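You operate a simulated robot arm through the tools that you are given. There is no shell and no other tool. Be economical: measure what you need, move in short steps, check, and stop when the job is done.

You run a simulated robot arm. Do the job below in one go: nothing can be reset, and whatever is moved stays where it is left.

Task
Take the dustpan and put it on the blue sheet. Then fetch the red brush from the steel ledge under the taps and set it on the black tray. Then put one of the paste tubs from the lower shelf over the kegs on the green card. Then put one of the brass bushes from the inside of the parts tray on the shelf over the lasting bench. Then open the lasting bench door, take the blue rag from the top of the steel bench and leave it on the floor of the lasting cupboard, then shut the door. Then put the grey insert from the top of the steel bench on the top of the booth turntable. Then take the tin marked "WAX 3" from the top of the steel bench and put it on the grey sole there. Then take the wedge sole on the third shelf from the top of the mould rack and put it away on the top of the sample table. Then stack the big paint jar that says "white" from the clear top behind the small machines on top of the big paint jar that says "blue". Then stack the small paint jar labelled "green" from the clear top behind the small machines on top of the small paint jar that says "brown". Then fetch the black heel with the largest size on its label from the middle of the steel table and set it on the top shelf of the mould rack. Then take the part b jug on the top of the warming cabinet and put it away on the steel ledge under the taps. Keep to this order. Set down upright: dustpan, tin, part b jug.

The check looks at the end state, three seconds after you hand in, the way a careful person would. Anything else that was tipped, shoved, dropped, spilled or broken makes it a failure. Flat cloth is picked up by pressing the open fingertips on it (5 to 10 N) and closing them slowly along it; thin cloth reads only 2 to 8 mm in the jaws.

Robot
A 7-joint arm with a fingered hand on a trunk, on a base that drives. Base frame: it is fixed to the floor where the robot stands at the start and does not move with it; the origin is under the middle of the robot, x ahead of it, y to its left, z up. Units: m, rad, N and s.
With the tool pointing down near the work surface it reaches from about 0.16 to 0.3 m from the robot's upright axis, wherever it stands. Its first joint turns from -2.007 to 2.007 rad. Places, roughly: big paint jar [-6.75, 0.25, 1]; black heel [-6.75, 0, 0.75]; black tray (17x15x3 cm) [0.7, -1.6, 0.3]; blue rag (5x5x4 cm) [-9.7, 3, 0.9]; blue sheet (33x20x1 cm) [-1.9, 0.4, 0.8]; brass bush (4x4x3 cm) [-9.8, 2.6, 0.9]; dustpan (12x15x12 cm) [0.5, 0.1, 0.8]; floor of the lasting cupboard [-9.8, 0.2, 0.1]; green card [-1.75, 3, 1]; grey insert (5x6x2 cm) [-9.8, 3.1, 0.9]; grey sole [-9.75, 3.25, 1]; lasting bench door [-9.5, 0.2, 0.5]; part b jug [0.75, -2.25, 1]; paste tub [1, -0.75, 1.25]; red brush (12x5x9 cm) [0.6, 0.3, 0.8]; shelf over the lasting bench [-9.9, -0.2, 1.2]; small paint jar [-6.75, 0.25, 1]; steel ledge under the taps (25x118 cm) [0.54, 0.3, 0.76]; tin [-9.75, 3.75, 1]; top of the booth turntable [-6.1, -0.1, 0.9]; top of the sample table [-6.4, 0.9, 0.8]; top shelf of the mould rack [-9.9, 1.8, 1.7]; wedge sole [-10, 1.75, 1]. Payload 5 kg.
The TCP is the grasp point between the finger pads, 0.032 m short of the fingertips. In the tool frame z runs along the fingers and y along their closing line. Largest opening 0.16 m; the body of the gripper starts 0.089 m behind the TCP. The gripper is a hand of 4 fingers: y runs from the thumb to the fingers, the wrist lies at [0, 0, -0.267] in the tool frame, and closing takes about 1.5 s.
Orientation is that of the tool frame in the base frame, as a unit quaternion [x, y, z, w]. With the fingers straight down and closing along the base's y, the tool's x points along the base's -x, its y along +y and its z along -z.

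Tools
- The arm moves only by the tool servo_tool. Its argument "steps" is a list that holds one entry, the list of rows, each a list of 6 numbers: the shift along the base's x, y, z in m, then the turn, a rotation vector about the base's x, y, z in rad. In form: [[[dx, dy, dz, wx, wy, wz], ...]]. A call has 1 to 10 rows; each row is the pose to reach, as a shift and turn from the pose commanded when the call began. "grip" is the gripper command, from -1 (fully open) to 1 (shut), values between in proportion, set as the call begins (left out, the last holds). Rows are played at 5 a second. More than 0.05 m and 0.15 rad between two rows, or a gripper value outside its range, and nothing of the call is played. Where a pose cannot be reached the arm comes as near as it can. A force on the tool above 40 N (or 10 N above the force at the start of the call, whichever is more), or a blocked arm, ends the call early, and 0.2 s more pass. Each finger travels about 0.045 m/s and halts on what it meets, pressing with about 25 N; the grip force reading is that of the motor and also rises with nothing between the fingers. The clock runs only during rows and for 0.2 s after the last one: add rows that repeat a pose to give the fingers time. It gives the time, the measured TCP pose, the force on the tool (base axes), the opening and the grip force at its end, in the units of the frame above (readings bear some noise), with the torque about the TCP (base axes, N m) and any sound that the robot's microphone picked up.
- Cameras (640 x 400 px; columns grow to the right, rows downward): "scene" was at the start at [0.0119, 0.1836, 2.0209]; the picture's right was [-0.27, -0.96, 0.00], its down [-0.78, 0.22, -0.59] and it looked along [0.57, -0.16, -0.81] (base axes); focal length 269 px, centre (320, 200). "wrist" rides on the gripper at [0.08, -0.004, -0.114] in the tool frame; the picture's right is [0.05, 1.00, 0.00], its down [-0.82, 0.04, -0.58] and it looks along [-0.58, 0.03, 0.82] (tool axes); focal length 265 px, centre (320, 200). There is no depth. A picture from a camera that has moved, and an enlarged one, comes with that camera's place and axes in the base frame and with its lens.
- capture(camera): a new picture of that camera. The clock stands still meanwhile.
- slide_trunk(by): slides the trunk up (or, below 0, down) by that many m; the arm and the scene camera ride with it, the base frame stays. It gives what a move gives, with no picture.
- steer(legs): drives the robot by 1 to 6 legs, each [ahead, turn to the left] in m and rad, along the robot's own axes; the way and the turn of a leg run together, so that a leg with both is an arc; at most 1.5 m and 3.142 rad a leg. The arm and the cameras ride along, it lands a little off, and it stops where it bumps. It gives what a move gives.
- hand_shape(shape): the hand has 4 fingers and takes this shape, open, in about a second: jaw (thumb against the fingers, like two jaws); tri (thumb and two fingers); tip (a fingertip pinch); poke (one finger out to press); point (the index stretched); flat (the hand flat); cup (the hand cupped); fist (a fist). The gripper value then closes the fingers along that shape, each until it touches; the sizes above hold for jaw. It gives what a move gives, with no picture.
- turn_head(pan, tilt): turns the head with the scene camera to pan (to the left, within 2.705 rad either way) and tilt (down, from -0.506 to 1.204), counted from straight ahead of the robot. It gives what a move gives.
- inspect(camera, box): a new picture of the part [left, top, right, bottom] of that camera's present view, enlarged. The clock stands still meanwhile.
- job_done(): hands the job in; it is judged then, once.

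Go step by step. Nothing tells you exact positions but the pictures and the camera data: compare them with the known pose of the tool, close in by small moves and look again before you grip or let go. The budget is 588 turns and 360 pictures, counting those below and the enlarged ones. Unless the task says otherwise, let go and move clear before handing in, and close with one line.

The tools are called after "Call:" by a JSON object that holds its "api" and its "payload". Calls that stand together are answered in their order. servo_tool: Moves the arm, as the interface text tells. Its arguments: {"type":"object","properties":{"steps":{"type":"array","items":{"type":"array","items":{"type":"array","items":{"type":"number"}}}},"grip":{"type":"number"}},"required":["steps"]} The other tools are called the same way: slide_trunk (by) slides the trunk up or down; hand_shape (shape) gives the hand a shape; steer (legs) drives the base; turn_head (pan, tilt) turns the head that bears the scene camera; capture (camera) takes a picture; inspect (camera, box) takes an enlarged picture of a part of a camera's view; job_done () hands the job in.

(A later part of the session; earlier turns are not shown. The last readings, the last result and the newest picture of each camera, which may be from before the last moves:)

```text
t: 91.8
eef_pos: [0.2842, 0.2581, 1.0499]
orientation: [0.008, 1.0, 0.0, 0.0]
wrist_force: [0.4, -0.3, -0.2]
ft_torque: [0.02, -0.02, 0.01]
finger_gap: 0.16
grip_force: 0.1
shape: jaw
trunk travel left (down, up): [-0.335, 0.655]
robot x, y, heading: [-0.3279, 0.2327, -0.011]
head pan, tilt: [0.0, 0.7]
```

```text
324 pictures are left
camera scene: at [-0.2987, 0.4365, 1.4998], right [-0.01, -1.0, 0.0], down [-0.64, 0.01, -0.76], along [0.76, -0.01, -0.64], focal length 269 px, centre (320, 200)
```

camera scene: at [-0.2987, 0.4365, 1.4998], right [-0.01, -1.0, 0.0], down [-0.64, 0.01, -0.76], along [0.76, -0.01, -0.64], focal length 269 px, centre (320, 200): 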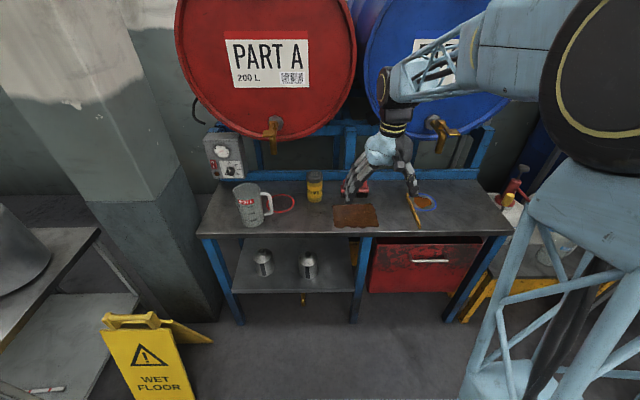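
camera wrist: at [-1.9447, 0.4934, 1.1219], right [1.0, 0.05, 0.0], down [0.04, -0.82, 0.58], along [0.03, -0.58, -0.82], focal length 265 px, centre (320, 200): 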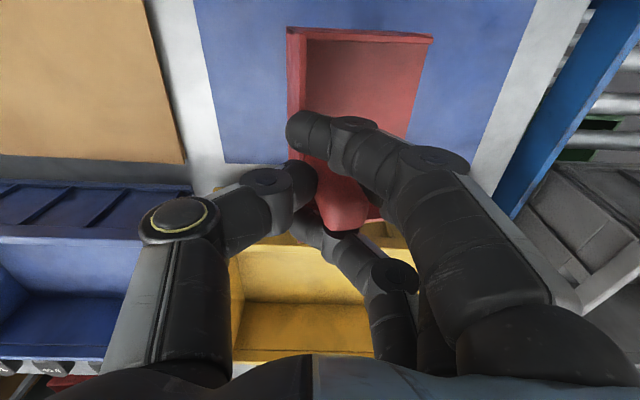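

The hand is in line with the brush. I'll drive 0.3 m ahead to bring it above, then look with the wrist camera.

Call:
{"api": "steer", "payload": {"legs": [[0.28, 0.011]]}}

Call:
{"api": "capture", "payload": {"camera": "wrist"}}

Call:
{"api": "capture", "payload": {"camera": "scene"}}

```text
t: 93.8
eef_pos: [0.5701, 0.2628, 1.0494]
orientation: [0.001, 1.0, 0.001, 0.0]
wrist_force: [0.0, -0.6, 0.4]
ft_torque: [0.0, 0.01, -0.02]
finger_gap: 0.1602
grip_force: 0.0
shape: jaw
trunk travel left (down, up): [-0.335, 0.655]
robot x, y, heading: [-0.0437, 0.231, -0.003]
head pan, tilt: [0.0, 0.7]
```

```text
323 pictures are left
camera wrist: at [0.4899, 0.2584, 1.1649], right [-0.05, 1.0, 0.0], down [0.82, 0.04, 0.58], along [0.58, 0.03, -0.82], focal length 265 px, centre (320, 200)
```

wrist: 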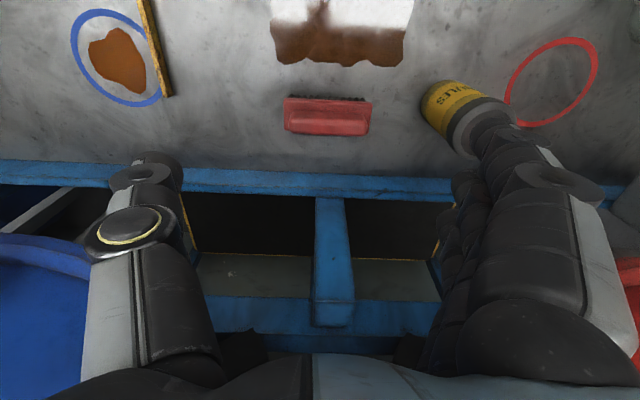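

```text
322 pictures are left
camera scene: at [-0.0148, 0.4343, 1.4998], right [0.0, -1.0, 0.0], down [-0.64, 0.0, -0.76], along [0.76, 0.0, -0.64], focal length 269 px, centre (320, 200)
```

scene: 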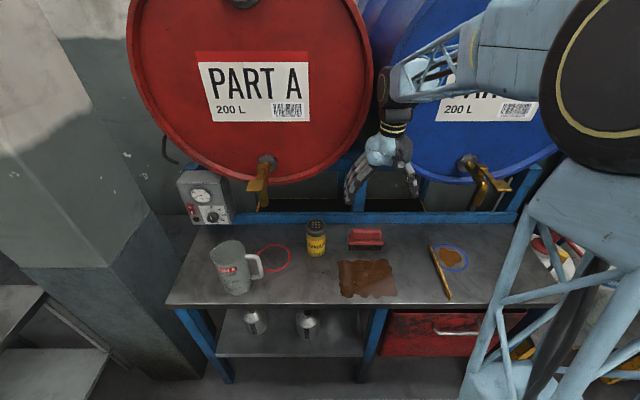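

The brush is centred at about (0.592, 0.274), lying along y with the granules jar just beyond its left end. I'll centre, narrow the opening slightly, and lower.

Call:
{"api": "servo_tool", "payload": {"steps": [[[0.012, 0.006, 0, 0, 0, 0], [0.022, 0.011, 0, 0, 0, 0], [0.022, 0.011, 0, 0, 0, 0]]], "grip": -0.85}}

Call:
{"api": "slide_trunk", "payload": {"by": -0.14}}

Call:
{"api": "capture", "payload": {"camera": "wrist"}}

```text
t: 94.6
eef_pos: [0.594, 0.2737, 1.051]
orientation: [0.001, 1.0, 0.0, 0.001]
wrist_force: [0.5, 0.6, 0.0]
ft_torque: [0.0, 0.01, 0.02]
finger_gap: 0.1483
grip_force: 0.1
shape: jaw
trunk travel left (down, up): [-0.335, 0.655]
robot x, y, heading: [-0.0412, 0.2277, -0.002]
head pan, tilt: [0.0, 0.7]
```

```text
t: 96.2
eef_pos: [0.5938, 0.2734, 0.9101]
orientation: [0.001, 1.0, 0.0, -0.001]
wrist_force: [0.5, 0.1, -0.8]
ft_torque: [0.03, -0.01, -0.03]
finger_gap: 0.1478
grip_force: 0.1
shape: jaw
trunk travel left (down, up): [-0.195, 0.795]
robot x, y, heading: [-0.0409, 0.2283, -0.003]
head pan, tilt: [0.0, 0.7]
```

```text
321 pictures are left
camera wrist: at [0.5123, 0.2691, 1.0257], right [-0.05, 1.0, 0.0], down [0.82, 0.04, 0.58], along [0.58, 0.03, -0.82], focal length 265 px, centre (320, 200)
```

wrist: 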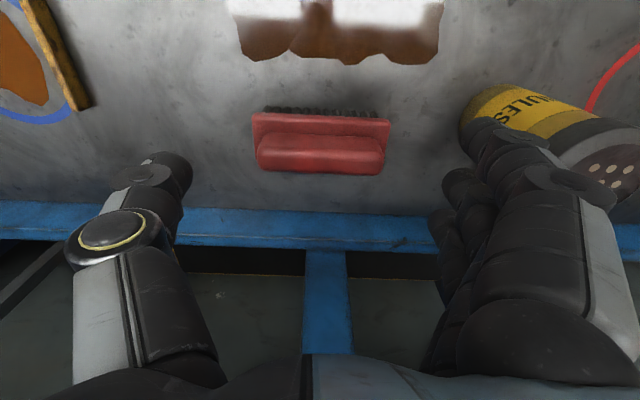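

The brush is well centred between the fingers and the jar is clear. I'll lower and grip.

Call:
{"api": "servo_tool", "payload": {"steps": [[[0, 0, -0.03, 0, 0, 0], [0, 0, -0.06, 0, 0, 0], [0, 0, -0.085, 0, 0, 0], [0, 0, -0.085, 0, 0, 0]]]}}

Call:
{"api": "servo_tool", "payload": {"steps": [[[0, 0, 0, 0, 0, 0], [0, 0, 0, 0, 0, 0], [0, 0, 0, 0, 0, 0], [0, 0, 0, 0, 0, 0], [0, 0, 0, 0, 0, 0], [0, 0, 0, 0, 0, 0], [0, 0, 0, 0, 0, 0], [0, 0, 0, 0, 0, 0]]], "grip": 1}}

Call:
{"api": "capture", "payload": {"camera": "wrist"}}

```text
t: 97.2
eef_pos: [0.593, 0.2755, 0.826]
orientation: [0.001, 1.0, 0.001, 0.0]
wrist_force: [-0.6, 0.0, -0.3]
ft_torque: [-0.03, -0.01, 0.01]
finger_gap: 0.1483
grip_force: 0.1
shape: jaw
trunk travel left (down, up): [-0.195, 0.795]
robot x, y, heading: [-0.0399, 0.2265, -0.002]
head pan, tilt: [0.0, 0.7]
```

```text
t: 99.0
eef_pos: [0.5939, 0.2748, 0.8265]
orientation: [0.001, 1.0, 0.0, 0.0]
wrist_force: [0.8, 0.8, 0.2]
ft_torque: [-0.03, -0.01, 0.0]
finger_gap: 0.0939
grip_force: 0.1
shape: jaw
trunk travel left (down, up): [-0.195, 0.795]
robot x, y, heading: [-0.0426, 0.2306, -0.001]
head pan, tilt: [0.0, 0.7]
```

```text
320 pictures are left
camera wrist: at [0.5129, 0.2697, 0.9413], right [-0.05, 1.0, 0.0], down [0.82, 0.04, 0.58], along [0.58, 0.03, -0.82], focal length 265 px, centre (320, 200)
```

wrist: 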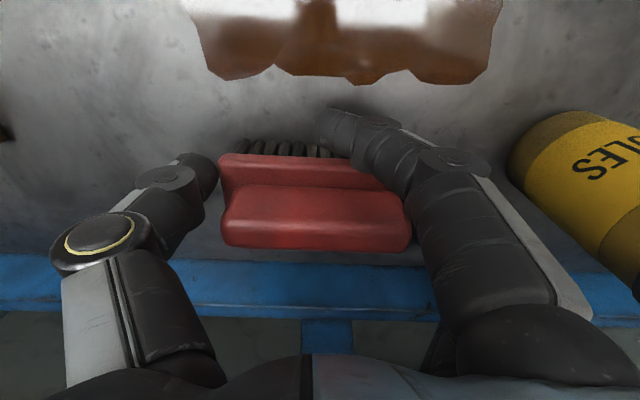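

Call:
{"api": "servo_tool", "payload": {"steps": [[[0, 0, 0, 0, 0, 0], [0, 0, 0, 0, 0, 0], [0, 0, 0, 0, 0, 0], [0, 0, 0, 0, 0, 0], [0, 0, 0, 0, 0, 0], [0, 0, 0, 0, 0, 0]]]}}

Call:
{"api": "capture", "payload": {"camera": "wrist"}}

```text
t: 100.5
eef_pos: [0.5933, 0.2741, 0.8257]
orientation: [0.001, 1.0, 0.0, 0.0]
wrist_force: [-0.7, -1.3, 1.5]
ft_torque: [-0.17, -0.01, 0.02]
finger_gap: 0.0929
grip_force: 24.9
shape: jaw
trunk travel left (down, up): [-0.195, 0.795]
robot x, y, heading: [-0.0434, 0.2314, -0.002]
head pan, tilt: [0.0, 0.7]
```

```text
319 pictures are left
camera wrist: at [0.5129, 0.2696, 0.9414], right [-0.05, 1.0, 0.0], down [0.82, 0.04, 0.58], along [0.58, 0.03, -0.82], focal length 265 px, centre (320, 200)
```

wrist: 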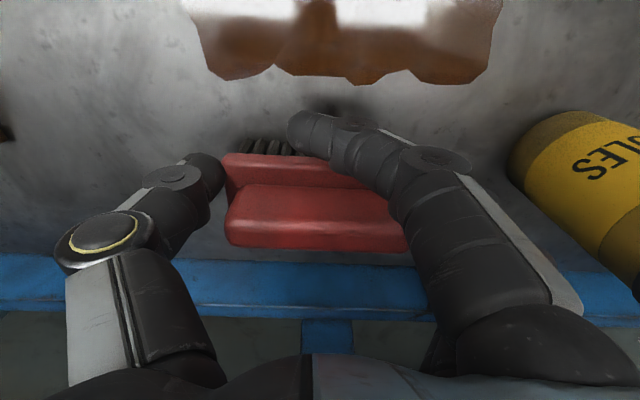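

Gripped by its ends at 25 N. I'll lift and check the hold.

Call:
{"api": "servo_tool", "payload": {"steps": [[[0, 0, 0.02, 0, 0, 0], [0, 0, 0.05, 0, 0, 0], [0, 0, 0.09, 0, 0, 0], [-0.02, 0, 0.13, 0, 0, 0], [-0.04, 0, 0.17, 0, 0, 0]]]}}

Call:
{"api": "capture", "payload": {"camera": "wrist"}}

Call:
{"api": "inspect", "payload": {"camera": "scene", "box": [300, 80, 460, 240]}}

```text
t: 101.7
eef_pos: [0.553, 0.2754, 0.9942]
orientation: [0.002, 1.0, 0.0, 0.0]
wrist_force: [0.7, 0.3, -2.2]
ft_torque: [-0.02, 0.02, 0.0]
finger_gap: 0.0932
grip_force: 24.6
shape: jaw
trunk travel left (down, up): [-0.195, 0.795]
robot x, y, heading: [-0.0411, 0.2302, -0.002]
head pan, tilt: [0.0, 0.7]
```

```text
318 pictures are left
camera wrist: at [0.4729, 0.2705, 1.1095], right [-0.05, 1.0, 0.0], down [0.82, 0.04, 0.58], along [0.58, 0.03, -0.82], focal length 265 px, centre (320, 200)
```

wrist: 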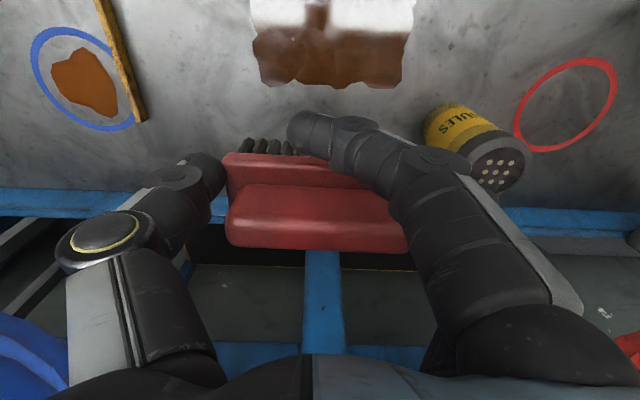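

```text
2.50 times, centred on (380, 160) of scene
camera zoom: at [-0.0145, 0.4343, 1.3598], right [0.0, -1.0, 0.0], down [-0.64, 0.0, -0.77], along [0.77, 0.0, -0.64], focal length 672 px, centre (170, 300)
```

zoom: 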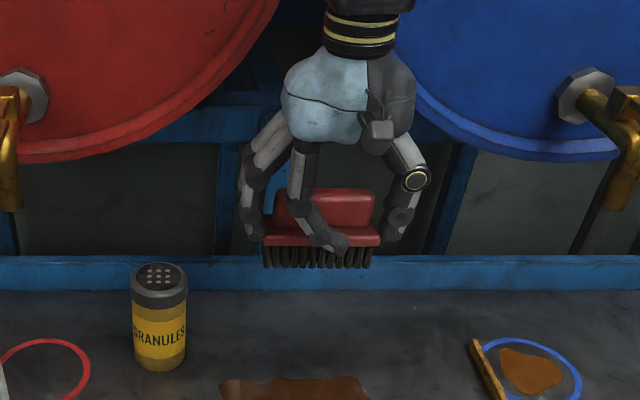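

The brush is held level. I'll back off, turn toward the right side and look for the black tray near (0.7, -1.6).

Call:
{"api": "steer", "payload": {"legs": [[-0.55, 0], [0, -1.0]]}}

Call:
{"api": "slide_trunk", "payload": {"by": 0.3}}

Call:
{"api": "turn_head", "payload": {"pan": 0.1, "tilt": 0.5}}

Call:
{"api": "capture", "payload": {"camera": "scene"}}

```text
t: 107.5
eef_pos: [-0.2352, -0.248, 0.9948]
orientation: [0.486, 0.874, 0.0, 0.0]
wrist_force: [0.3, 0.4, -2.2]
ft_torque: [0.05, 0.01, 0.0]
finger_gap: 0.0931
grip_force: 24.7
shape: jaw
trunk travel left (down, up): [-0.195, 0.795]
robot x, y, heading: [-0.5869, 0.238, -1.012]
head pan, tilt: [0.0, 0.7]
```

```text
t: 110.5
eef_pos: [-0.236, -0.2465, 1.2928]
orientation: [0.486, 0.874, 0.001, 0.0]
wrist_force: [0.1, -0.8, -1.7]
ft_torque: [0.0, -0.02, 0.02]
finger_gap: 0.0929
grip_force: 25.4
shape: jaw
trunk travel left (down, up): [-0.495, 0.495]
robot x, y, heading: [-0.5932, 0.2332, -1.014]
head pan, tilt: [0.0, 0.7]
```

```text
t: 111.2
eef_pos: [-0.2361, -0.248, 1.2945]
orientation: [0.485, 0.874, 0.0, 0.0]
wrist_force: [0.1, 0.0, -1.6]
ft_torque: [-0.02, 0.05, -0.01]
finger_gap: 0.0932
grip_force: 24.5
shape: jaw
trunk travel left (down, up): [-0.495, 0.495]
robot x, y, heading: [-0.589, 0.2368, -1.014]
head pan, tilt: [0.099, 0.499]
```

```text
316 pictures are left
camera scene: at [-0.392, 0.3206, 1.6775], right [-0.79, -0.61, 0.0], down [-0.29, 0.38, -0.88], along [0.53, -0.7, -0.48], focal length 269 px, centre (320, 200)
```

scene: 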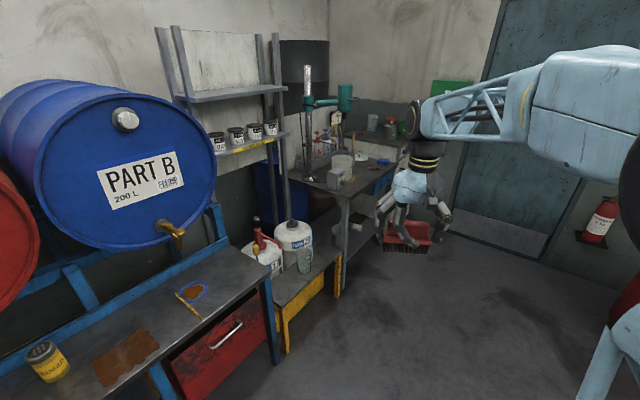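

The kegs, the paste-tub shelf and the low bench beyond are visible. I'll drive down to face the tray's place at y≈-1.6.

Call:
{"api": "steer", "payload": {"legs": [[0, -0.43], [1.5, 0], [0.3, 0], [0, 1.44]]}}

Call:
{"api": "turn_head", "payload": {"pan": -0.1, "tilt": 0.6}}

Call:
{"api": "capture", "payload": {"camera": "scene"}}

```text
t: 125.4
eef_pos: [0.2499, -1.4983, 1.2953]
orientation: [-0.011, 1.0, 0.0, 0.001]
wrist_force: [-0.6, -0.2, -1.5]
ft_torque: [-0.02, 0.02, 0.01]
finger_gap: 0.0931
grip_force: 25.3
shape: jaw
trunk travel left (down, up): [-0.495, 0.495]
robot x, y, heading: [-0.3448, -1.5544, 0.019]
head pan, tilt: [0.099, 0.499]
```

```text
t: 126.1
eef_pos: [0.2497, -1.497, 1.2942]
orientation: [-0.011, 1.0, 0.0, 0.0]
wrist_force: [0.4, 0.5, -1.1]
ft_torque: [0.01, 0.07, 0.01]
finger_gap: 0.093
grip_force: 25.6
shape: jaw
trunk travel left (down, up): [-0.495, 0.495]
robot x, y, heading: [-0.3438, -1.554, 0.017]
head pan, tilt: [-0.099, 0.6]
```

```text
315 pictures are left
camera scene: at [-0.3199, -1.3611, 1.6685], right [-0.08, -1.0, 0.0], down [-0.56, 0.04, -0.83], along [0.82, -0.06, -0.56], focal length 269 px, centre (320, 200)
```

scene: 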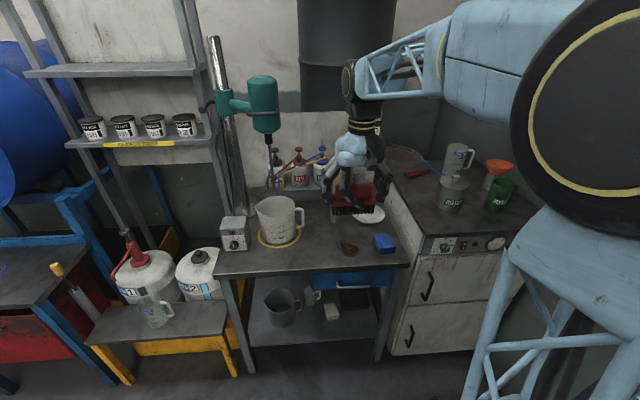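

Call:
{"api": "inspect", "payload": {"camera": "scene", "box": [220, 220, 420, 380]}}

Call:
{"api": "slide_trunk", "payload": {"by": -0.45}}

Call:
{"api": "turn_head", "payload": {"pan": -0.1, "tilt": 0.55}}

Call:
{"api": "capture", "payload": {"camera": "scene"}}

```text
2.50 times, centred on (320, 300) of scene
camera zoom: at [-0.3199, -1.3611, 1.6685], right [-0.08, -1.0, 0.0], down [-0.56, 0.04, -0.83], along [0.82, -0.06, -0.56], focal length 672 px, centre (320, -50)
```

zoom: 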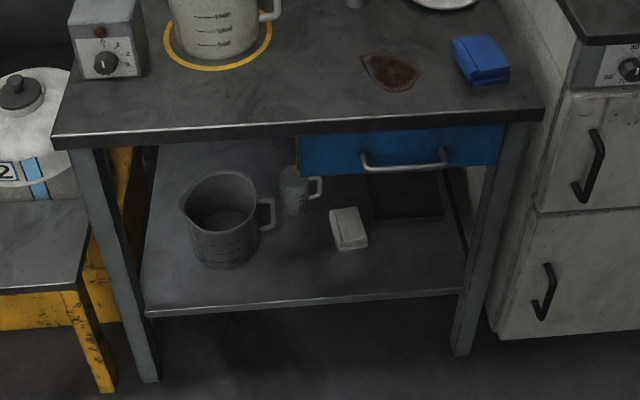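

```text
refused: -0.45 is not a number from -0.4 to 0.4
```

```text
t: 126.8
eef_pos: [0.25, -1.4976, 1.2938]
orientation: [-0.011, 1.0, 0.0, 0.0]
wrist_force: [-0.2, -0.2, -1.8]
ft_torque: [0.01, 0.01, -0.03]
finger_gap: 0.093
grip_force: 25.2
shape: jaw
trunk travel left (down, up): [-0.495, 0.495]
robot x, y, heading: [-0.3452, -1.5567, 0.022]
head pan, tilt: [-0.099, 0.55]
```

```text
313 pictures are left
camera scene: at [-0.3185, -1.3613, 1.673], right [-0.08, -1.0, 0.0], down [-0.52, 0.04, -0.85], along [0.85, -0.07, -0.52], focal length 269 px, centre (320, 200)
```

scene: 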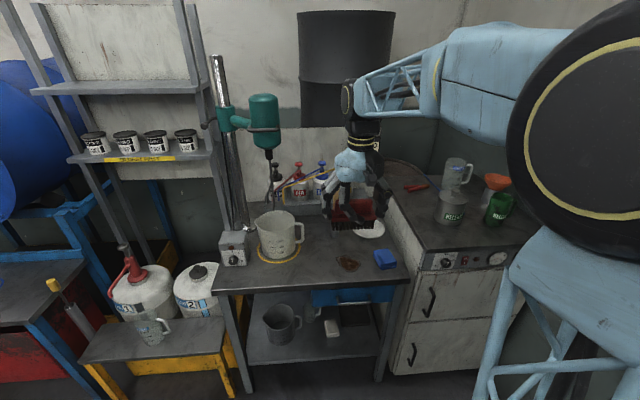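

The black tray is on the bench's lower shelf at about (0.68, -1.63, 0.31), under a blue drawer (bottom about z 0.67), so I must reach in from the front with the hand tilted. First I'll lower the trunk and back off a bit.

Call:
{"api": "steer", "payload": {"legs": [[-0.2, 0]]}}

Call:
{"api": "slide_trunk", "payload": {"by": -0.4}}

Call:
{"api": "turn_head", "payload": {"pan": -0.15, "tilt": 0.4}}

Call:
{"api": "capture", "payload": {"camera": "scene"}}

```text
t: 128.3
eef_pos: [0.0472, -1.4996, 1.2941]
orientation: [-0.014, 1.0, -0.001, 0.001]
wrist_force: [-0.4, 0.6, -0.6]
ft_torque: [-0.01, -0.03, 0.0]
finger_gap: 0.0932
grip_force: 25.3
shape: jaw
trunk travel left (down, up): [-0.495, 0.495]
robot x, y, heading: [-0.5456, -1.5615, 0.028]
head pan, tilt: [-0.099, 0.55]
```

```text
t: 132.2
eef_pos: [0.0488, -1.5001, 0.8946]
orientation: [-0.013, 1.0, 0.0, 0.0]
wrist_force: [0.3, 0.1, -2.0]
ft_torque: [0.01, 0.03, 0.03]
finger_gap: 0.0931
grip_force: 24.6
shape: jaw
trunk travel left (down, up): [-0.095, 0.895]
robot x, y, heading: [-0.5432, -1.5626, 0.025]
head pan, tilt: [-0.099, 0.55]
```

```text
t: 132.9
eef_pos: [0.0483, -1.4995, 0.8941]
orientation: [-0.015, 1.0, 0.0, 0.0]
wrist_force: [0.0, -0.4, -0.7]
ft_torque: [0.01, 0.06, 0.0]
finger_gap: 0.0929
grip_force: 25.3
shape: jaw
trunk travel left (down, up): [-0.095, 0.895]
robot x, y, heading: [-0.5447, -1.5585, 0.022]
head pan, tilt: [-0.15, 0.4]
```

```text
312 pictures are left
camera scene: at [-0.5186, -1.3708, 1.2867], right [-0.12, -0.99, 0.0], down [-0.39, 0.05, -0.92], along [0.91, -0.11, -0.39], focal length 269 px, centre (320, 200)
```

scene: 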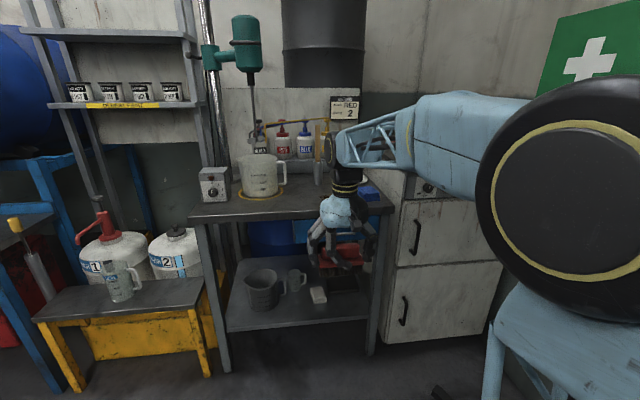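

I'll tilt the fingers forward in steps while lowering, still clear of the bench.

Call:
{"api": "servo_tool", "payload": {"steps": [[[0, 0, -0.03, 0, -0.13, 0], [0, 0, -0.06, 0, -0.26, 0], [0, 0, -0.09, 0, -0.39, 0], [0, 0, -0.12, 0, -0.52, 0], [0, 0, -0.15, 0, -0.65, 0], [0, 0, -0.18, 0, -0.78, 0], [0, 0, -0.21, 0, -0.9, 0], [0, 0, -0.25, 0, -0.95, 0]]]}}

Call:
{"api": "capture", "payload": {"camera": "scene"}}

Call:
{"api": "capture", "payload": {"camera": "wrist"}}

```text
t: 134.9
eef_pos: [-0.0194, -1.6085, 0.5933]
orientation: [0.106, 0.94, -0.196, 0.257]
wrist_force: [0.4, -0.1, -2.0]
ft_torque: [0.0, 0.06, 0.0]
finger_gap: 0.0931
grip_force: 24.9
shape: jaw
out of reach, approached as far as the arm can: row 6, 7, 8
trunk travel left (down, up): [-0.095, 0.895]
robot x, y, heading: [-0.5454, -1.5602, 0.027]
head pan, tilt: [-0.15, 0.4]
stopped in row 8: the arm was blocked; the commanded pose is now the measured one
```

```text
311 pictures are left
camera scene: at [-0.5184, -1.371, 1.2868], right [-0.12, -0.99, 0.0], down [-0.39, 0.05, -0.92], along [0.91, -0.11, -0.39], focal length 269 px, centre (320, 200)
```

scene: 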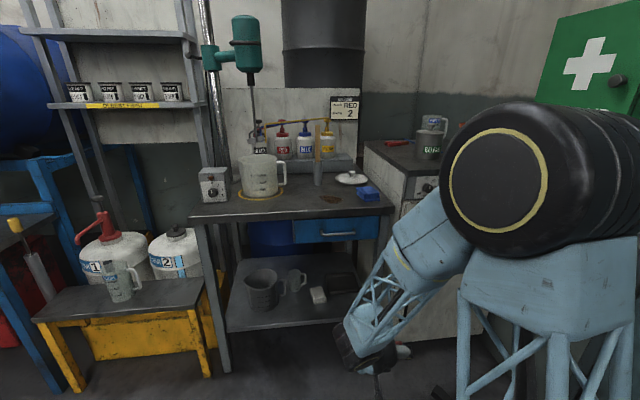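

```text
310 pictures are left
camera wrist: at [-0.1406, -1.5568, 0.644], right [0.26, 0.9, -0.34], down [0.44, 0.2, 0.87], along [0.86, -0.37, -0.35], focal length 265 px, centre (320, 200)
```

wrist: 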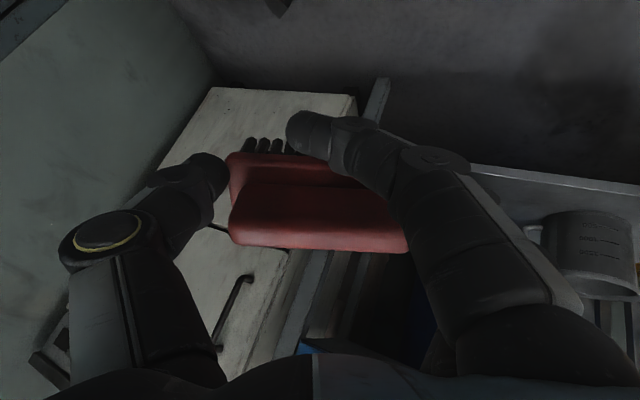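

The arm was too folded for that tilt. I'll back off and stretch the arm forward while straightening the orientation.

Call:
{"api": "steer", "payload": {"legs": [[-0.3, 0]]}}

Call:
{"api": "servo_tool", "payload": {"steps": [[[0.04, 0, 0.01, 0.024, -0.04, 0.04], [0.08, 0, 0.02, 0.047, -0.08, 0.08], [0.12, 0, 0.03, 0.07, -0.12, 0.12], [0.16, 0, 0.03, 0.094, -0.16, 0.16], [0.2, 0, 0.03, 0.118, -0.2, 0.2], [0.24, 0, 0.03, 0.141, -0.24, 0.236], [0.28, 0, 0.03, 0.165, -0.28, 0.276], [0.32, 0, 0.03, 0.19, -0.32, 0.315], [0.36, 0, 0.03, 0.21, -0.36, 0.355], [0.4, 0, 0.03, 0.235, -0.4, 0.394]]]}}

Call:
{"api": "capture", "payload": {"camera": "scene"}}

```text
t: 136.9
eef_pos: [-0.3221, -1.618, 0.595]
orientation: [0.108, 0.939, -0.197, 0.259]
wrist_force: [-0.5, 0.4, -1.0]
ft_torque: [0.0, 0.02, 0.0]
finger_gap: 0.0932
grip_force: 25.5
shape: jaw
trunk travel left (down, up): [-0.095, 0.895]
robot x, y, heading: [-0.8489, -1.5678, 0.021]
head pan, tilt: [-0.15, 0.4]
```

```text
t: 139.1
eef_pos: [0.078, -1.618, 0.6233]
orientation: [-0.011, 0.889, -0.007, 0.458]
wrist_force: [-0.2, 0.8, -0.4]
ft_torque: [-0.04, 0.12, -0.01]
finger_gap: 0.0871
grip_force: 24.6
shape: jaw
trunk travel left (down, up): [-0.095, 0.895]
robot x, y, heading: [-0.8463, -1.5711, 0.02]
head pan, tilt: [-0.15, 0.4]
```

```text
309 pictures are left
camera scene: at [-0.8204, -1.3783, 1.2867], right [-0.13, -0.99, 0.0], down [-0.39, 0.05, -0.92], along [0.91, -0.12, -0.39], focal length 269 px, centre (320, 200)
```

scene: 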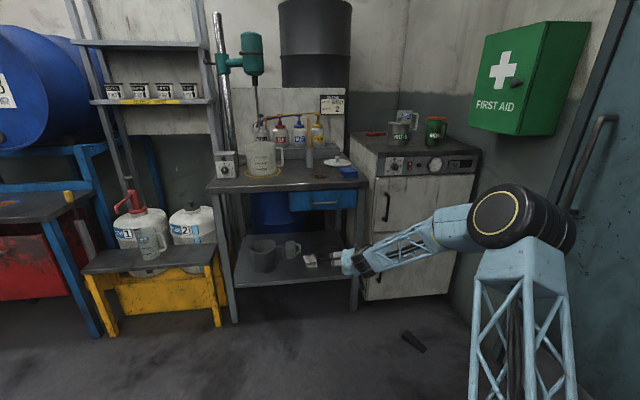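

The pose is reached with a low forearm, though the gap changed slightly; I'll check the brush in the wrist view.

Call:
{"api": "capture", "payload": {"camera": "wrist"}}

Call:
{"api": "inspect", "payload": {"camera": "scene", "box": [220, 160, 420, 320]}}

```text
308 pictures are left
camera wrist: at [-0.0615, -1.6256, 0.6248], right [-0.04, 1.0, -0.06], down [0.0, 0.06, 1.0], along [1.0, 0.04, -0.01], focal length 265 px, centre (320, 200)
```

wrist: 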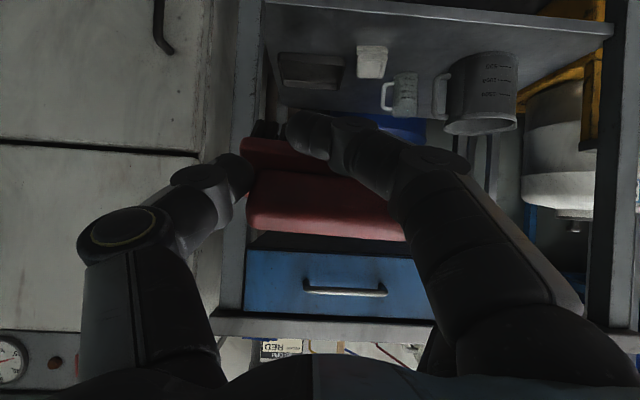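

```text
2.50 times, centred on (320, 240) of scene
camera zoom: at [-0.8204, -1.3783, 1.2867], right [-0.13, -0.99, 0.0], down [-0.39, 0.05, -0.92], along [0.91, -0.12, -0.39], focal length 672 px, centre (320, 100)
```

zoom: 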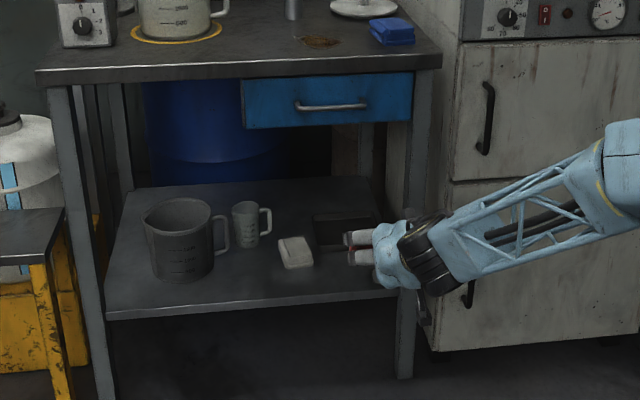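

The arm is stretched with a low forearm and the brush is still held. The tray is at about x 0.54…0.70, y -1.70…-1.55. I'll lower to entry height outside the bench.

Call:
{"api": "slide_trunk", "payload": {"by": -0.09}}

Call:
{"api": "servo_tool", "payload": {"steps": [[[0, 0, -0.04, 0, 0, 0], [0, 0, -0.08, 0, 0, 0], [0, 0, -0.11, 0, 0, 0]]]}}

Call:
{"api": "capture", "payload": {"camera": "wrist"}}

Call:
{"api": "capture", "payload": {"camera": "scene"}}

```text
t: 140.4
eef_pos: [0.0777, -1.619, 0.5318]
orientation: [-0.011, 0.889, -0.007, 0.458]
wrist_force: [0.2, -0.8, -0.2]
ft_torque: [0.0, 0.09, 0.0]
finger_gap: 0.0869
grip_force: 24.8
shape: jaw
trunk travel left (down, up): [-0.005, 0.985]
robot x, y, heading: [-0.851, -1.5651, 0.021]
head pan, tilt: [-0.15, 0.4]
```

```text
t: 141.2
eef_pos: [0.0797, -1.6167, 0.4255]
orientation: [-0.011, 0.889, -0.007, 0.458]
wrist_force: [-0.1, 0.5, 0.4]
ft_torque: [-0.02, 0.11, -0.04]
finger_gap: 0.0868
grip_force: 24.9
shape: jaw
trunk travel left (down, up): [-0.005, 0.985]
robot x, y, heading: [-0.8506, -1.5684, 0.02]
head pan, tilt: [-0.15, 0.4]
```

```text
306 pictures are left
camera wrist: at [-0.0605, -1.6243, 0.4265], right [-0.04, 1.0, -0.06], down [0.0, 0.07, 1.0], along [1.0, 0.04, -0.01], focal length 265 px, centre (320, 200)
```

wrist: 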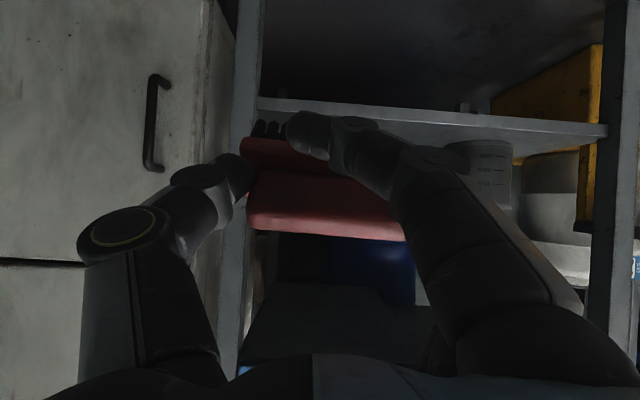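

```text
305 pictures are left
camera scene: at [-0.8203, -1.3785, 1.1968], right [-0.13, -0.99, 0.0], down [-0.39, 0.05, -0.92], along [0.91, -0.12, -0.39], focal length 269 px, centre (320, 200)
```

scene: 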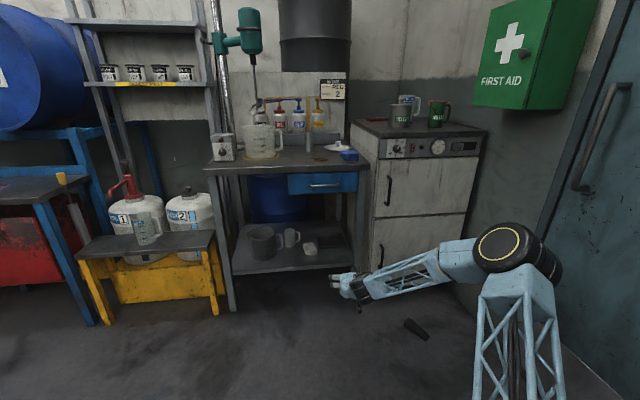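

The bench leg's inner face is at about y -1.705, so I'll shift left for entry, drive in most of the way, and look.

Call:
{"api": "servo_tool", "payload": {"steps": [[[0, 0.025, 0, 0, 0, 0], [0, 0.04, 0.005, 0, 0, 0]]]}}

Call:
{"api": "steer", "payload": {"legs": [[0.42, -0.02]]}}

Call:
{"api": "capture", "payload": {"camera": "wrist"}}

Call:
{"api": "capture", "payload": {"camera": "scene"}}

```text
t: 141.8
eef_pos: [0.0771, -1.577, 0.429]
orientation: [-0.01, 0.889, -0.007, 0.457]
wrist_force: [-0.2, -0.2, -1.7]
ft_torque: [0.0, 0.07, 0.01]
finger_gap: 0.0871
grip_force: 25.0
shape: jaw
trunk travel left (down, up): [-0.005, 0.985]
robot x, y, heading: [-0.8461, -1.5673, 0.023]
head pan, tilt: [-0.15, 0.4]
```

```text
t: 144.3
eef_pos: [0.4944, -1.5932, 0.4308]
orientation: [0.0, 0.89, -0.013, 0.457]
wrist_force: [0.3, -0.6, -1.5]
ft_torque: [0.0, 0.04, -0.02]
finger_gap: 0.0868
grip_force: 25.3
shape: jaw
trunk travel left (down, up): [-0.005, 0.985]
robot x, y, heading: [-0.4366, -1.5646, -0.002]
head pan, tilt: [-0.15, 0.4]
```

```text
304 pictures are left
camera wrist: at [0.3538, -1.5971, 0.4315], right [-0.02, 1.0, -0.06], down [0.01, 0.06, 1.0], along [1.0, 0.02, -0.01], focal length 265 px, centre (320, 200)
```

wrist: 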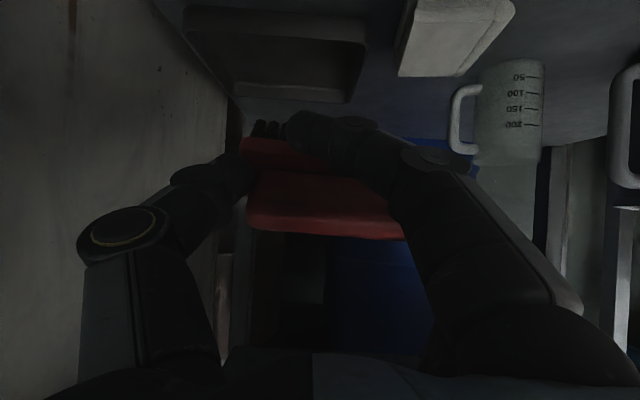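

```text
303 pictures are left
camera scene: at [-0.3993, -1.3744, 1.1967], right [-0.15, -0.99, 0.0], down [-0.39, 0.06, -0.92], along [0.91, -0.14, -0.39], focal length 269 px, centre (320, 200)
```

scene: 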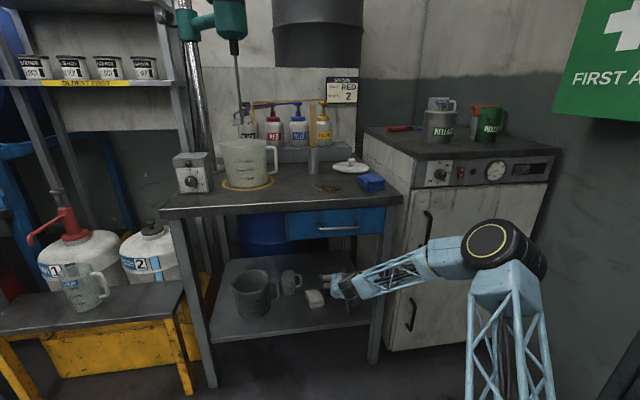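

The tray is at about x 0.51…0.665, y -1.68…-1.565. I'll move over it and then lower until light contact.

Call:
{"api": "servo_tool", "payload": {"steps": [[[0.03, -0.005, 0, 0, 0, 0], [0.06, -0.018, 0, 0, 0, 0], [0.087, -0.029, 0, 0, 0, 0], [0.087, -0.029, -0.02, 0, 0, 0], [0.087, -0.029, -0.04, 0, 0, 0], [0.087, -0.029, -0.05, 0, 0, 0], [0.087, -0.029, -0.058, 0, 0, 0]]]}}

Call:
{"api": "capture", "payload": {"camera": "wrist"}}

Call:
{"api": "inspect", "payload": {"camera": "scene", "box": [210, 200, 450, 350]}}

```text
t: 145.9
eef_pos: [0.5805, -1.6233, 0.3725]
orientation: [0.0, 0.889, -0.012, 0.457]
wrist_force: [-0.2, 0.1, -0.9]
ft_torque: [0.0, 0.08, -0.04]
finger_gap: 0.087
grip_force: 25.1
shape: jaw
trunk travel left (down, up): [-0.005, 0.985]
robot x, y, heading: [-0.4314, -1.5629, -0.004]
head pan, tilt: [-0.15, 0.4]
```

```text
302 pictures are left
camera wrist: at [0.4409, -1.627, 0.374], right [-0.02, 1.0, -0.06], down [0.01, 0.06, 1.0], along [1.0, 0.02, -0.01], focal length 265 px, centre (320, 200)
```

wrist: 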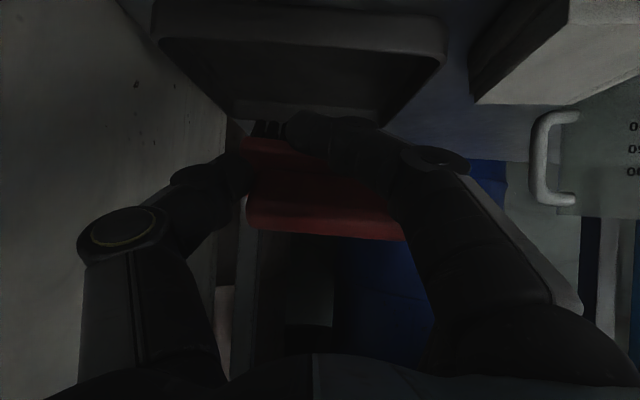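

```text
2.67 times, centred on (330, 275) of scene
camera zoom: at [-0.3994, -1.3743, 1.1967], right [-0.15, -0.99, 0.0], down [-0.38, 0.06, -0.92], along [0.91, -0.14, -0.39], focal length 717 px, centre (293, 0)
```

zoom: 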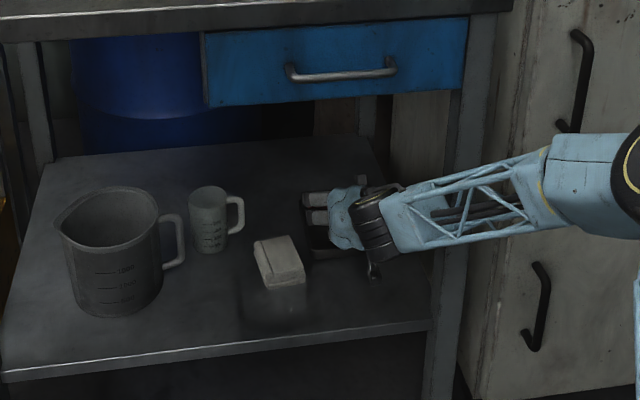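

I'll keep lowering in small steps until I feel contact.

Call:
{"api": "servo_tool", "payload": {"steps": [[[0, 0, -0.005, 0, 0, 0], [0, 0, -0.01, 0, 0, 0], [0, 0, -0.015, 0, 0, 0], [0, 0, -0.02, 0, 0, 0]]]}}

Call:
{"api": "inspect", "payload": {"camera": "scene", "box": [290, 230, 410, 330]}}

```text
t: 146.9
eef_pos: [0.5802, -1.6235, 0.3512]
orientation: [0.0, 0.889, -0.012, 0.457]
wrist_force: [-0.8, -0.4, -1.9]
ft_torque: [0.0, 0.06, 0.01]
finger_gap: 0.0869
grip_force: 25.4
shape: jaw
trunk travel left (down, up): [-0.005, 0.985]
robot x, y, heading: [-0.4344, -1.5666, -0.001]
head pan, tilt: [-0.15, 0.4]
```

```text
4.00 times, centred on (350, 280) of scene
camera zoom: at [-0.3994, -1.3744, 1.1967], right [-0.15, -0.99, 0.0], down [-0.38, 0.06, -0.92], along [0.91, -0.14, -0.39], focal length 1076 px, centre (200, -120)
```

zoom: 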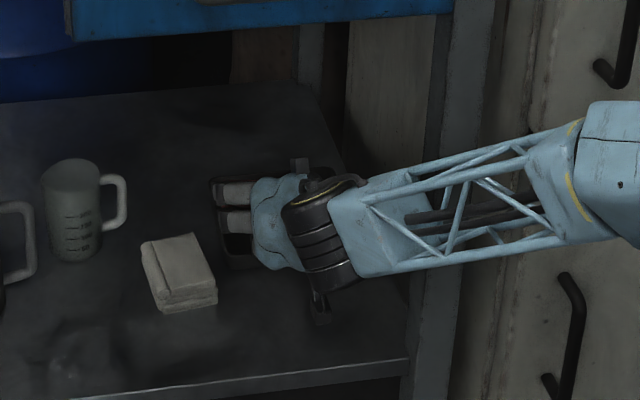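

Call:
{"api": "servo_tool", "payload": {"steps": [[[0.01, 0, -0.005, 0, 0, 0], [0.015, 0, -0.01, 0, 0, 0], [0.015, 0, -0.015, 0, 0, 0], [0.015, 0, -0.02, 0, 0, 0], [0.015, 0, -0.025, 0, 0, 0]]]}}

Call:
{"api": "capture", "payload": {"camera": "wrist"}}

```text
t: 148.2
eef_pos: [0.5967, -1.6223, 0.3293]
orientation: [-0.001, 0.888, -0.013, 0.459]
wrist_force: [3.6, 2.1, 10.2]
ft_torque: [-0.12, 0.03, 0.04]
finger_gap: 0.0867
grip_force: 25.2
shape: jaw
trunk travel left (down, up): [-0.005, 0.985]
robot x, y, heading: [-0.4294, -1.5597, 0.0]
head pan, tilt: [-0.15, 0.4]
```

```text
299 pictures are left
camera wrist: at [0.4564, -1.6259, 0.3309], right [-0.02, 1.0, -0.07], down [0.0, 0.07, 1.0], along [1.0, 0.02, 0.0], focal length 265 px, centre (320, 200)
```

wrist: 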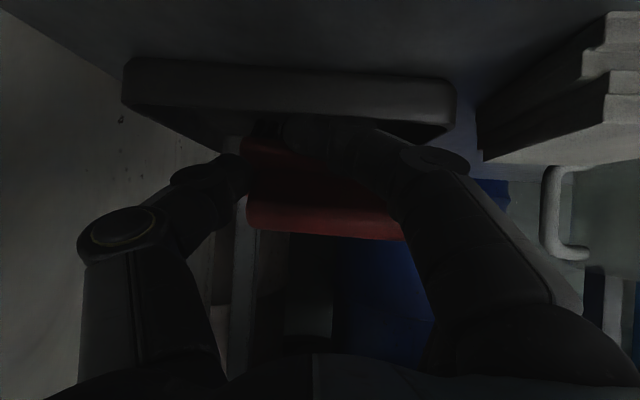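

I have light contact with the tray floor; opening fully would hit the tray's sides, so I'll ease up 1 cm, open just enough to free the brush, and slide back along the fingers.

Call:
{"api": "servo_tool", "payload": {"steps": [[[0, 0, 0.01, 0, 0, 0], [0, 0, 0.01, 0, 0, 0], [0, 0, 0.01, 0, 0, 0], [0, 0, 0.01, 0, 0, 0], [0, 0, 0.01, 0, 0, 0], [0, 0, 0.01, 0, 0, 0]]], "grip": -0.56}}

Call:
{"api": "capture", "payload": {"camera": "wrist"}}

```text
t: 149.6
eef_pos: [0.5955, -1.6231, 0.3365]
orientation: [0.0, 0.889, -0.013, 0.457]
wrist_force: [0.2, -0.2, -0.6]
ft_torque: [0.0, -0.01, 0.02]
finger_gap: 0.1245
grip_force: 0.1
shape: jaw
trunk travel left (down, up): [-0.005, 0.985]
robot x, y, heading: [-0.4344, -1.567, 0.0]
head pan, tilt: [-0.15, 0.4]
```

```text
298 pictures are left
camera wrist: at [0.4556, -1.6267, 0.3381], right [-0.02, 1.0, -0.06], down [0.01, 0.06, 1.0], along [1.0, 0.02, -0.01], focal length 265 px, centre (320, 200)
```

wrist: 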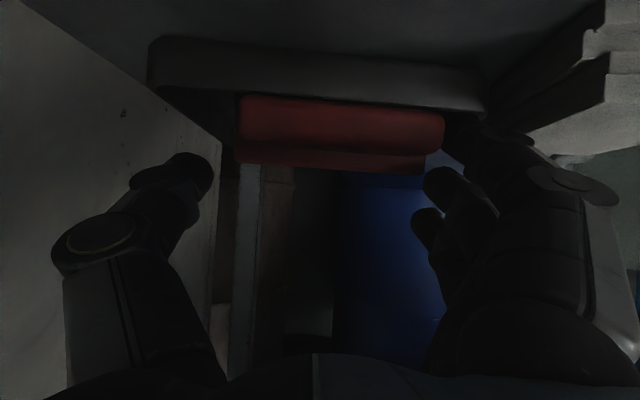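

The brush has dropped into the tray and lies in it. I'll withdraw back along the fingers.

Call:
{"api": "servo_tool", "payload": {"steps": [[[-0.01, -0.004, 0.012, 0, 0, 0], [-0.025, -0.004, 0.03, 0, 0, 0], [-0.05, 0, 0.05, 0, 0, 0], [-0.09, 0.01, 0.07, 0, 0, 0], [-0.13, 0.025, 0.08, 0, 0, 0]]]}}

Call:
{"api": "capture", "payload": {"camera": "wrist"}}

Call:
{"api": "inspect", "payload": {"camera": "scene", "box": [210, 200, 450, 350]}}

```text
t: 150.8
eef_pos: [0.4667, -1.5959, 0.417]
orientation: [-0.001, 0.889, -0.013, 0.457]
wrist_force: [0.0, 0.6, -0.6]
ft_torque: [0.03, -0.05, -0.04]
finger_gap: 0.1246
grip_force: 0.1
shape: jaw
trunk travel left (down, up): [-0.005, 0.985]
robot x, y, heading: [-0.4328, -1.5627, -0.003]
head pan, tilt: [-0.15, 0.4]
```

```text
297 pictures are left
camera wrist: at [0.3261, -1.5993, 0.4187], right [-0.02, 1.0, -0.06], down [0.01, 0.07, 1.0], along [1.0, 0.02, -0.01], focal length 265 px, centre (320, 200)
```

wrist: 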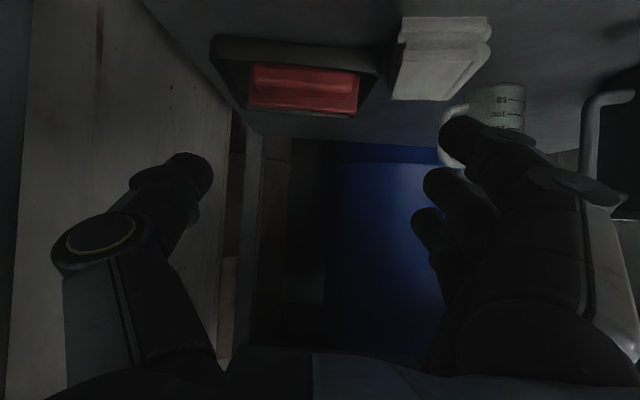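

```text
2.67 times, centred on (330, 275) of scene
camera zoom: at [-0.3994, -1.3743, 1.1967], right [-0.15, -0.99, 0.0], down [-0.38, 0.06, -0.92], along [0.91, -0.14, -0.39], focal length 717 px, centre (293, 0)
```

zoom: 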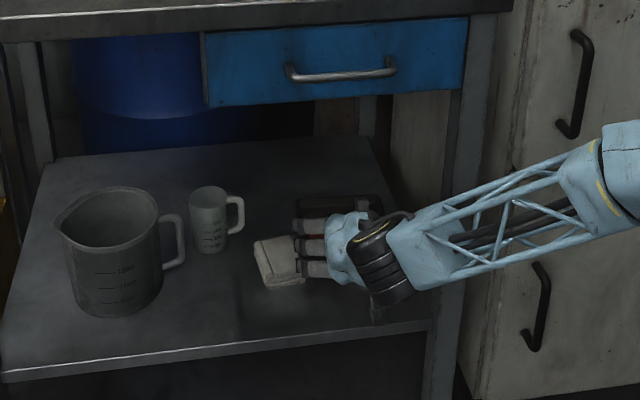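

The brush lies in the black tray. I'll shift away from the leg and back out.

Call:
{"api": "servo_tool", "payload": {"steps": [[[-0.01, 0.035, 0.0, 0, 0, 0], [-0.01, 0.035, 0.0, 0, 0, 0]]]}}

Call:
{"api": "steer", "payload": {"legs": [[-0.5, 0]]}}

Call:
{"api": "capture", "payload": {"camera": "scene"}}

```text
t: 151.3
eef_pos: [0.4561, -1.5608, 0.4161]
orientation: [0.001, 0.89, -0.013, 0.457]
wrist_force: [0.4, -0.3, 0.0]
ft_torque: [0.0, 0.02, -0.01]
finger_gap: 0.1248
grip_force: 0.1
shape: jaw
trunk travel left (down, up): [-0.005, 0.985]
robot x, y, heading: [-0.4355, -1.5618, -0.001]
head pan, tilt: [-0.15, 0.4]
```

```text
t: 154.3
eef_pos: [-0.0452, -1.5558, 0.4169]
orientation: [-0.005, 0.889, -0.01, 0.457]
wrist_force: [0.7, -0.4, -0.5]
ft_torque: [0.01, 0.01, 0.0]
finger_gap: 0.1249
grip_force: 0.0
shape: jaw
trunk travel left (down, up): [-0.005, 0.985]
robot x, y, heading: [-0.9371, -1.57, 0.011]
head pan, tilt: [-0.15, 0.4]
```

```text
295 pictures are left
camera scene: at [-0.9028, -1.3766, 1.1967], right [-0.14, -0.99, 0.0], down [-0.39, 0.05, -0.92], along [0.91, -0.13, -0.39], focal length 269 px, centre (320, 200)
```

scene: 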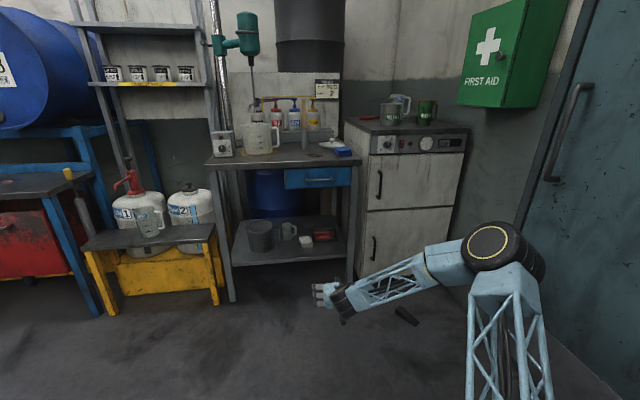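

Out and clear. Next are the paste tubs on the lower shelf above the kegs; I'll raise the trunk and read them.

Call:
{"api": "slide_trunk", "payload": {"by": 0.4}}

Call:
{"api": "slide_trunk", "payload": {"by": 0.4}}

Call:
{"api": "turn_head", "payload": {"pan": 0.3, "tilt": 0.3}}

Call:
{"api": "capture", "payload": {"camera": "scene"}}

```text
t: 158.1
eef_pos: [-0.0458, -1.555, 0.8176]
orientation: [-0.005, 0.889, -0.01, 0.457]
wrist_force: [-1.0, -1.4, 0.8]
ft_torque: [-0.03, 0.0, 0.01]
finger_gap: 0.1248
grip_force: 0.1
shape: jaw
trunk travel left (down, up): [-0.405, 0.585]
robot x, y, heading: [-0.9349, -1.5646, 0.008]
head pan, tilt: [-0.15, 0.4]
```

```text
t: 162.0
eef_pos: [-0.0438, -1.5559, 1.2163]
orientation: [-0.005, 0.889, -0.01, 0.457]
wrist_force: [-0.1, -0.6, 0.3]
ft_torque: [0.01, -0.01, -0.01]
finger_gap: 0.1246
grip_force: 0.1
shape: jaw
trunk travel left (down, up): [-0.805, 0.185]
robot x, y, heading: [-0.9307, -1.5639, 0.01]
head pan, tilt: [-0.15, 0.4]
```

```text
t: 162.9
eef_pos: [-0.0443, -1.5551, 1.2168]
orientation: [-0.005, 0.889, -0.01, 0.457]
wrist_force: [0.5, 0.0, -0.6]
ft_torque: [0.0, 0.02, 0.02]
finger_gap: 0.1246
grip_force: 0.0
shape: jaw
trunk travel left (down, up): [-0.805, 0.185]
robot x, y, heading: [-0.9352, -1.5668, 0.006]
head pan, tilt: [0.3, 0.3]
```

```text
294 pictures are left
camera scene: at [-0.9055, -1.3352, 2.006], right [0.3, -0.95, 0.0], down [-0.28, -0.09, -0.96], along [0.91, 0.29, -0.3], focal length 269 px, centre (320, 200)
```

scene: 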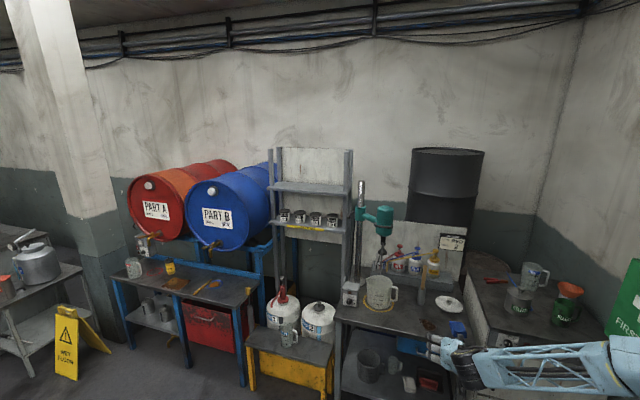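

I'll drive to stand in front of the tub shelf, well back.

Call:
{"api": "steer", "payload": {"legs": [[0, 1.04], [1.05, 0], [0, -1.05]]}}

Call:
{"api": "turn_head", "payload": {"pan": -0.1, "tilt": 0.45}}

Call:
{"api": "capture", "payload": {"camera": "scene"}}

```text
t: 173.8
eef_pos: [0.4793, -0.6413, 1.2167]
orientation: [-0.005, 0.89, -0.01, 0.456]
wrist_force: [-0.1, 1.3, 0.3]
ft_torque: [0.03, 0.02, -0.02]
finger_gap: 0.1246
grip_force: 0.0
shape: jaw
trunk travel left (down, up): [-0.805, 0.185]
robot x, y, heading: [-0.4084, -0.6552, 0.009]
head pan, tilt: [0.3, 0.3]
```

```text
t: 174.7
eef_pos: [0.4782, -0.6412, 1.2157]
orientation: [-0.005, 0.889, -0.01, 0.457]
wrist_force: [-0.1, 0.3, 0.1]
ft_torque: [-0.01, -0.03, -0.02]
finger_gap: 0.1248
grip_force: 0.0
shape: jaw
trunk travel left (down, up): [-0.805, 0.185]
robot x, y, heading: [-0.4102, -0.6546, 0.012]
head pan, tilt: [-0.099, 0.45]
```

```text
293 pictures are left
camera scene: at [-0.3797, -0.4586, 1.9921], right [-0.09, -1.0, 0.0], down [-0.43, 0.04, -0.9], along [0.9, -0.08, -0.44], focal length 269 px, centre (320, 200)
```

scene: 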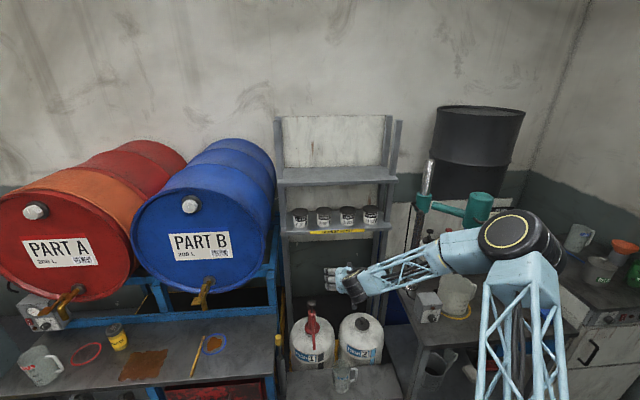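

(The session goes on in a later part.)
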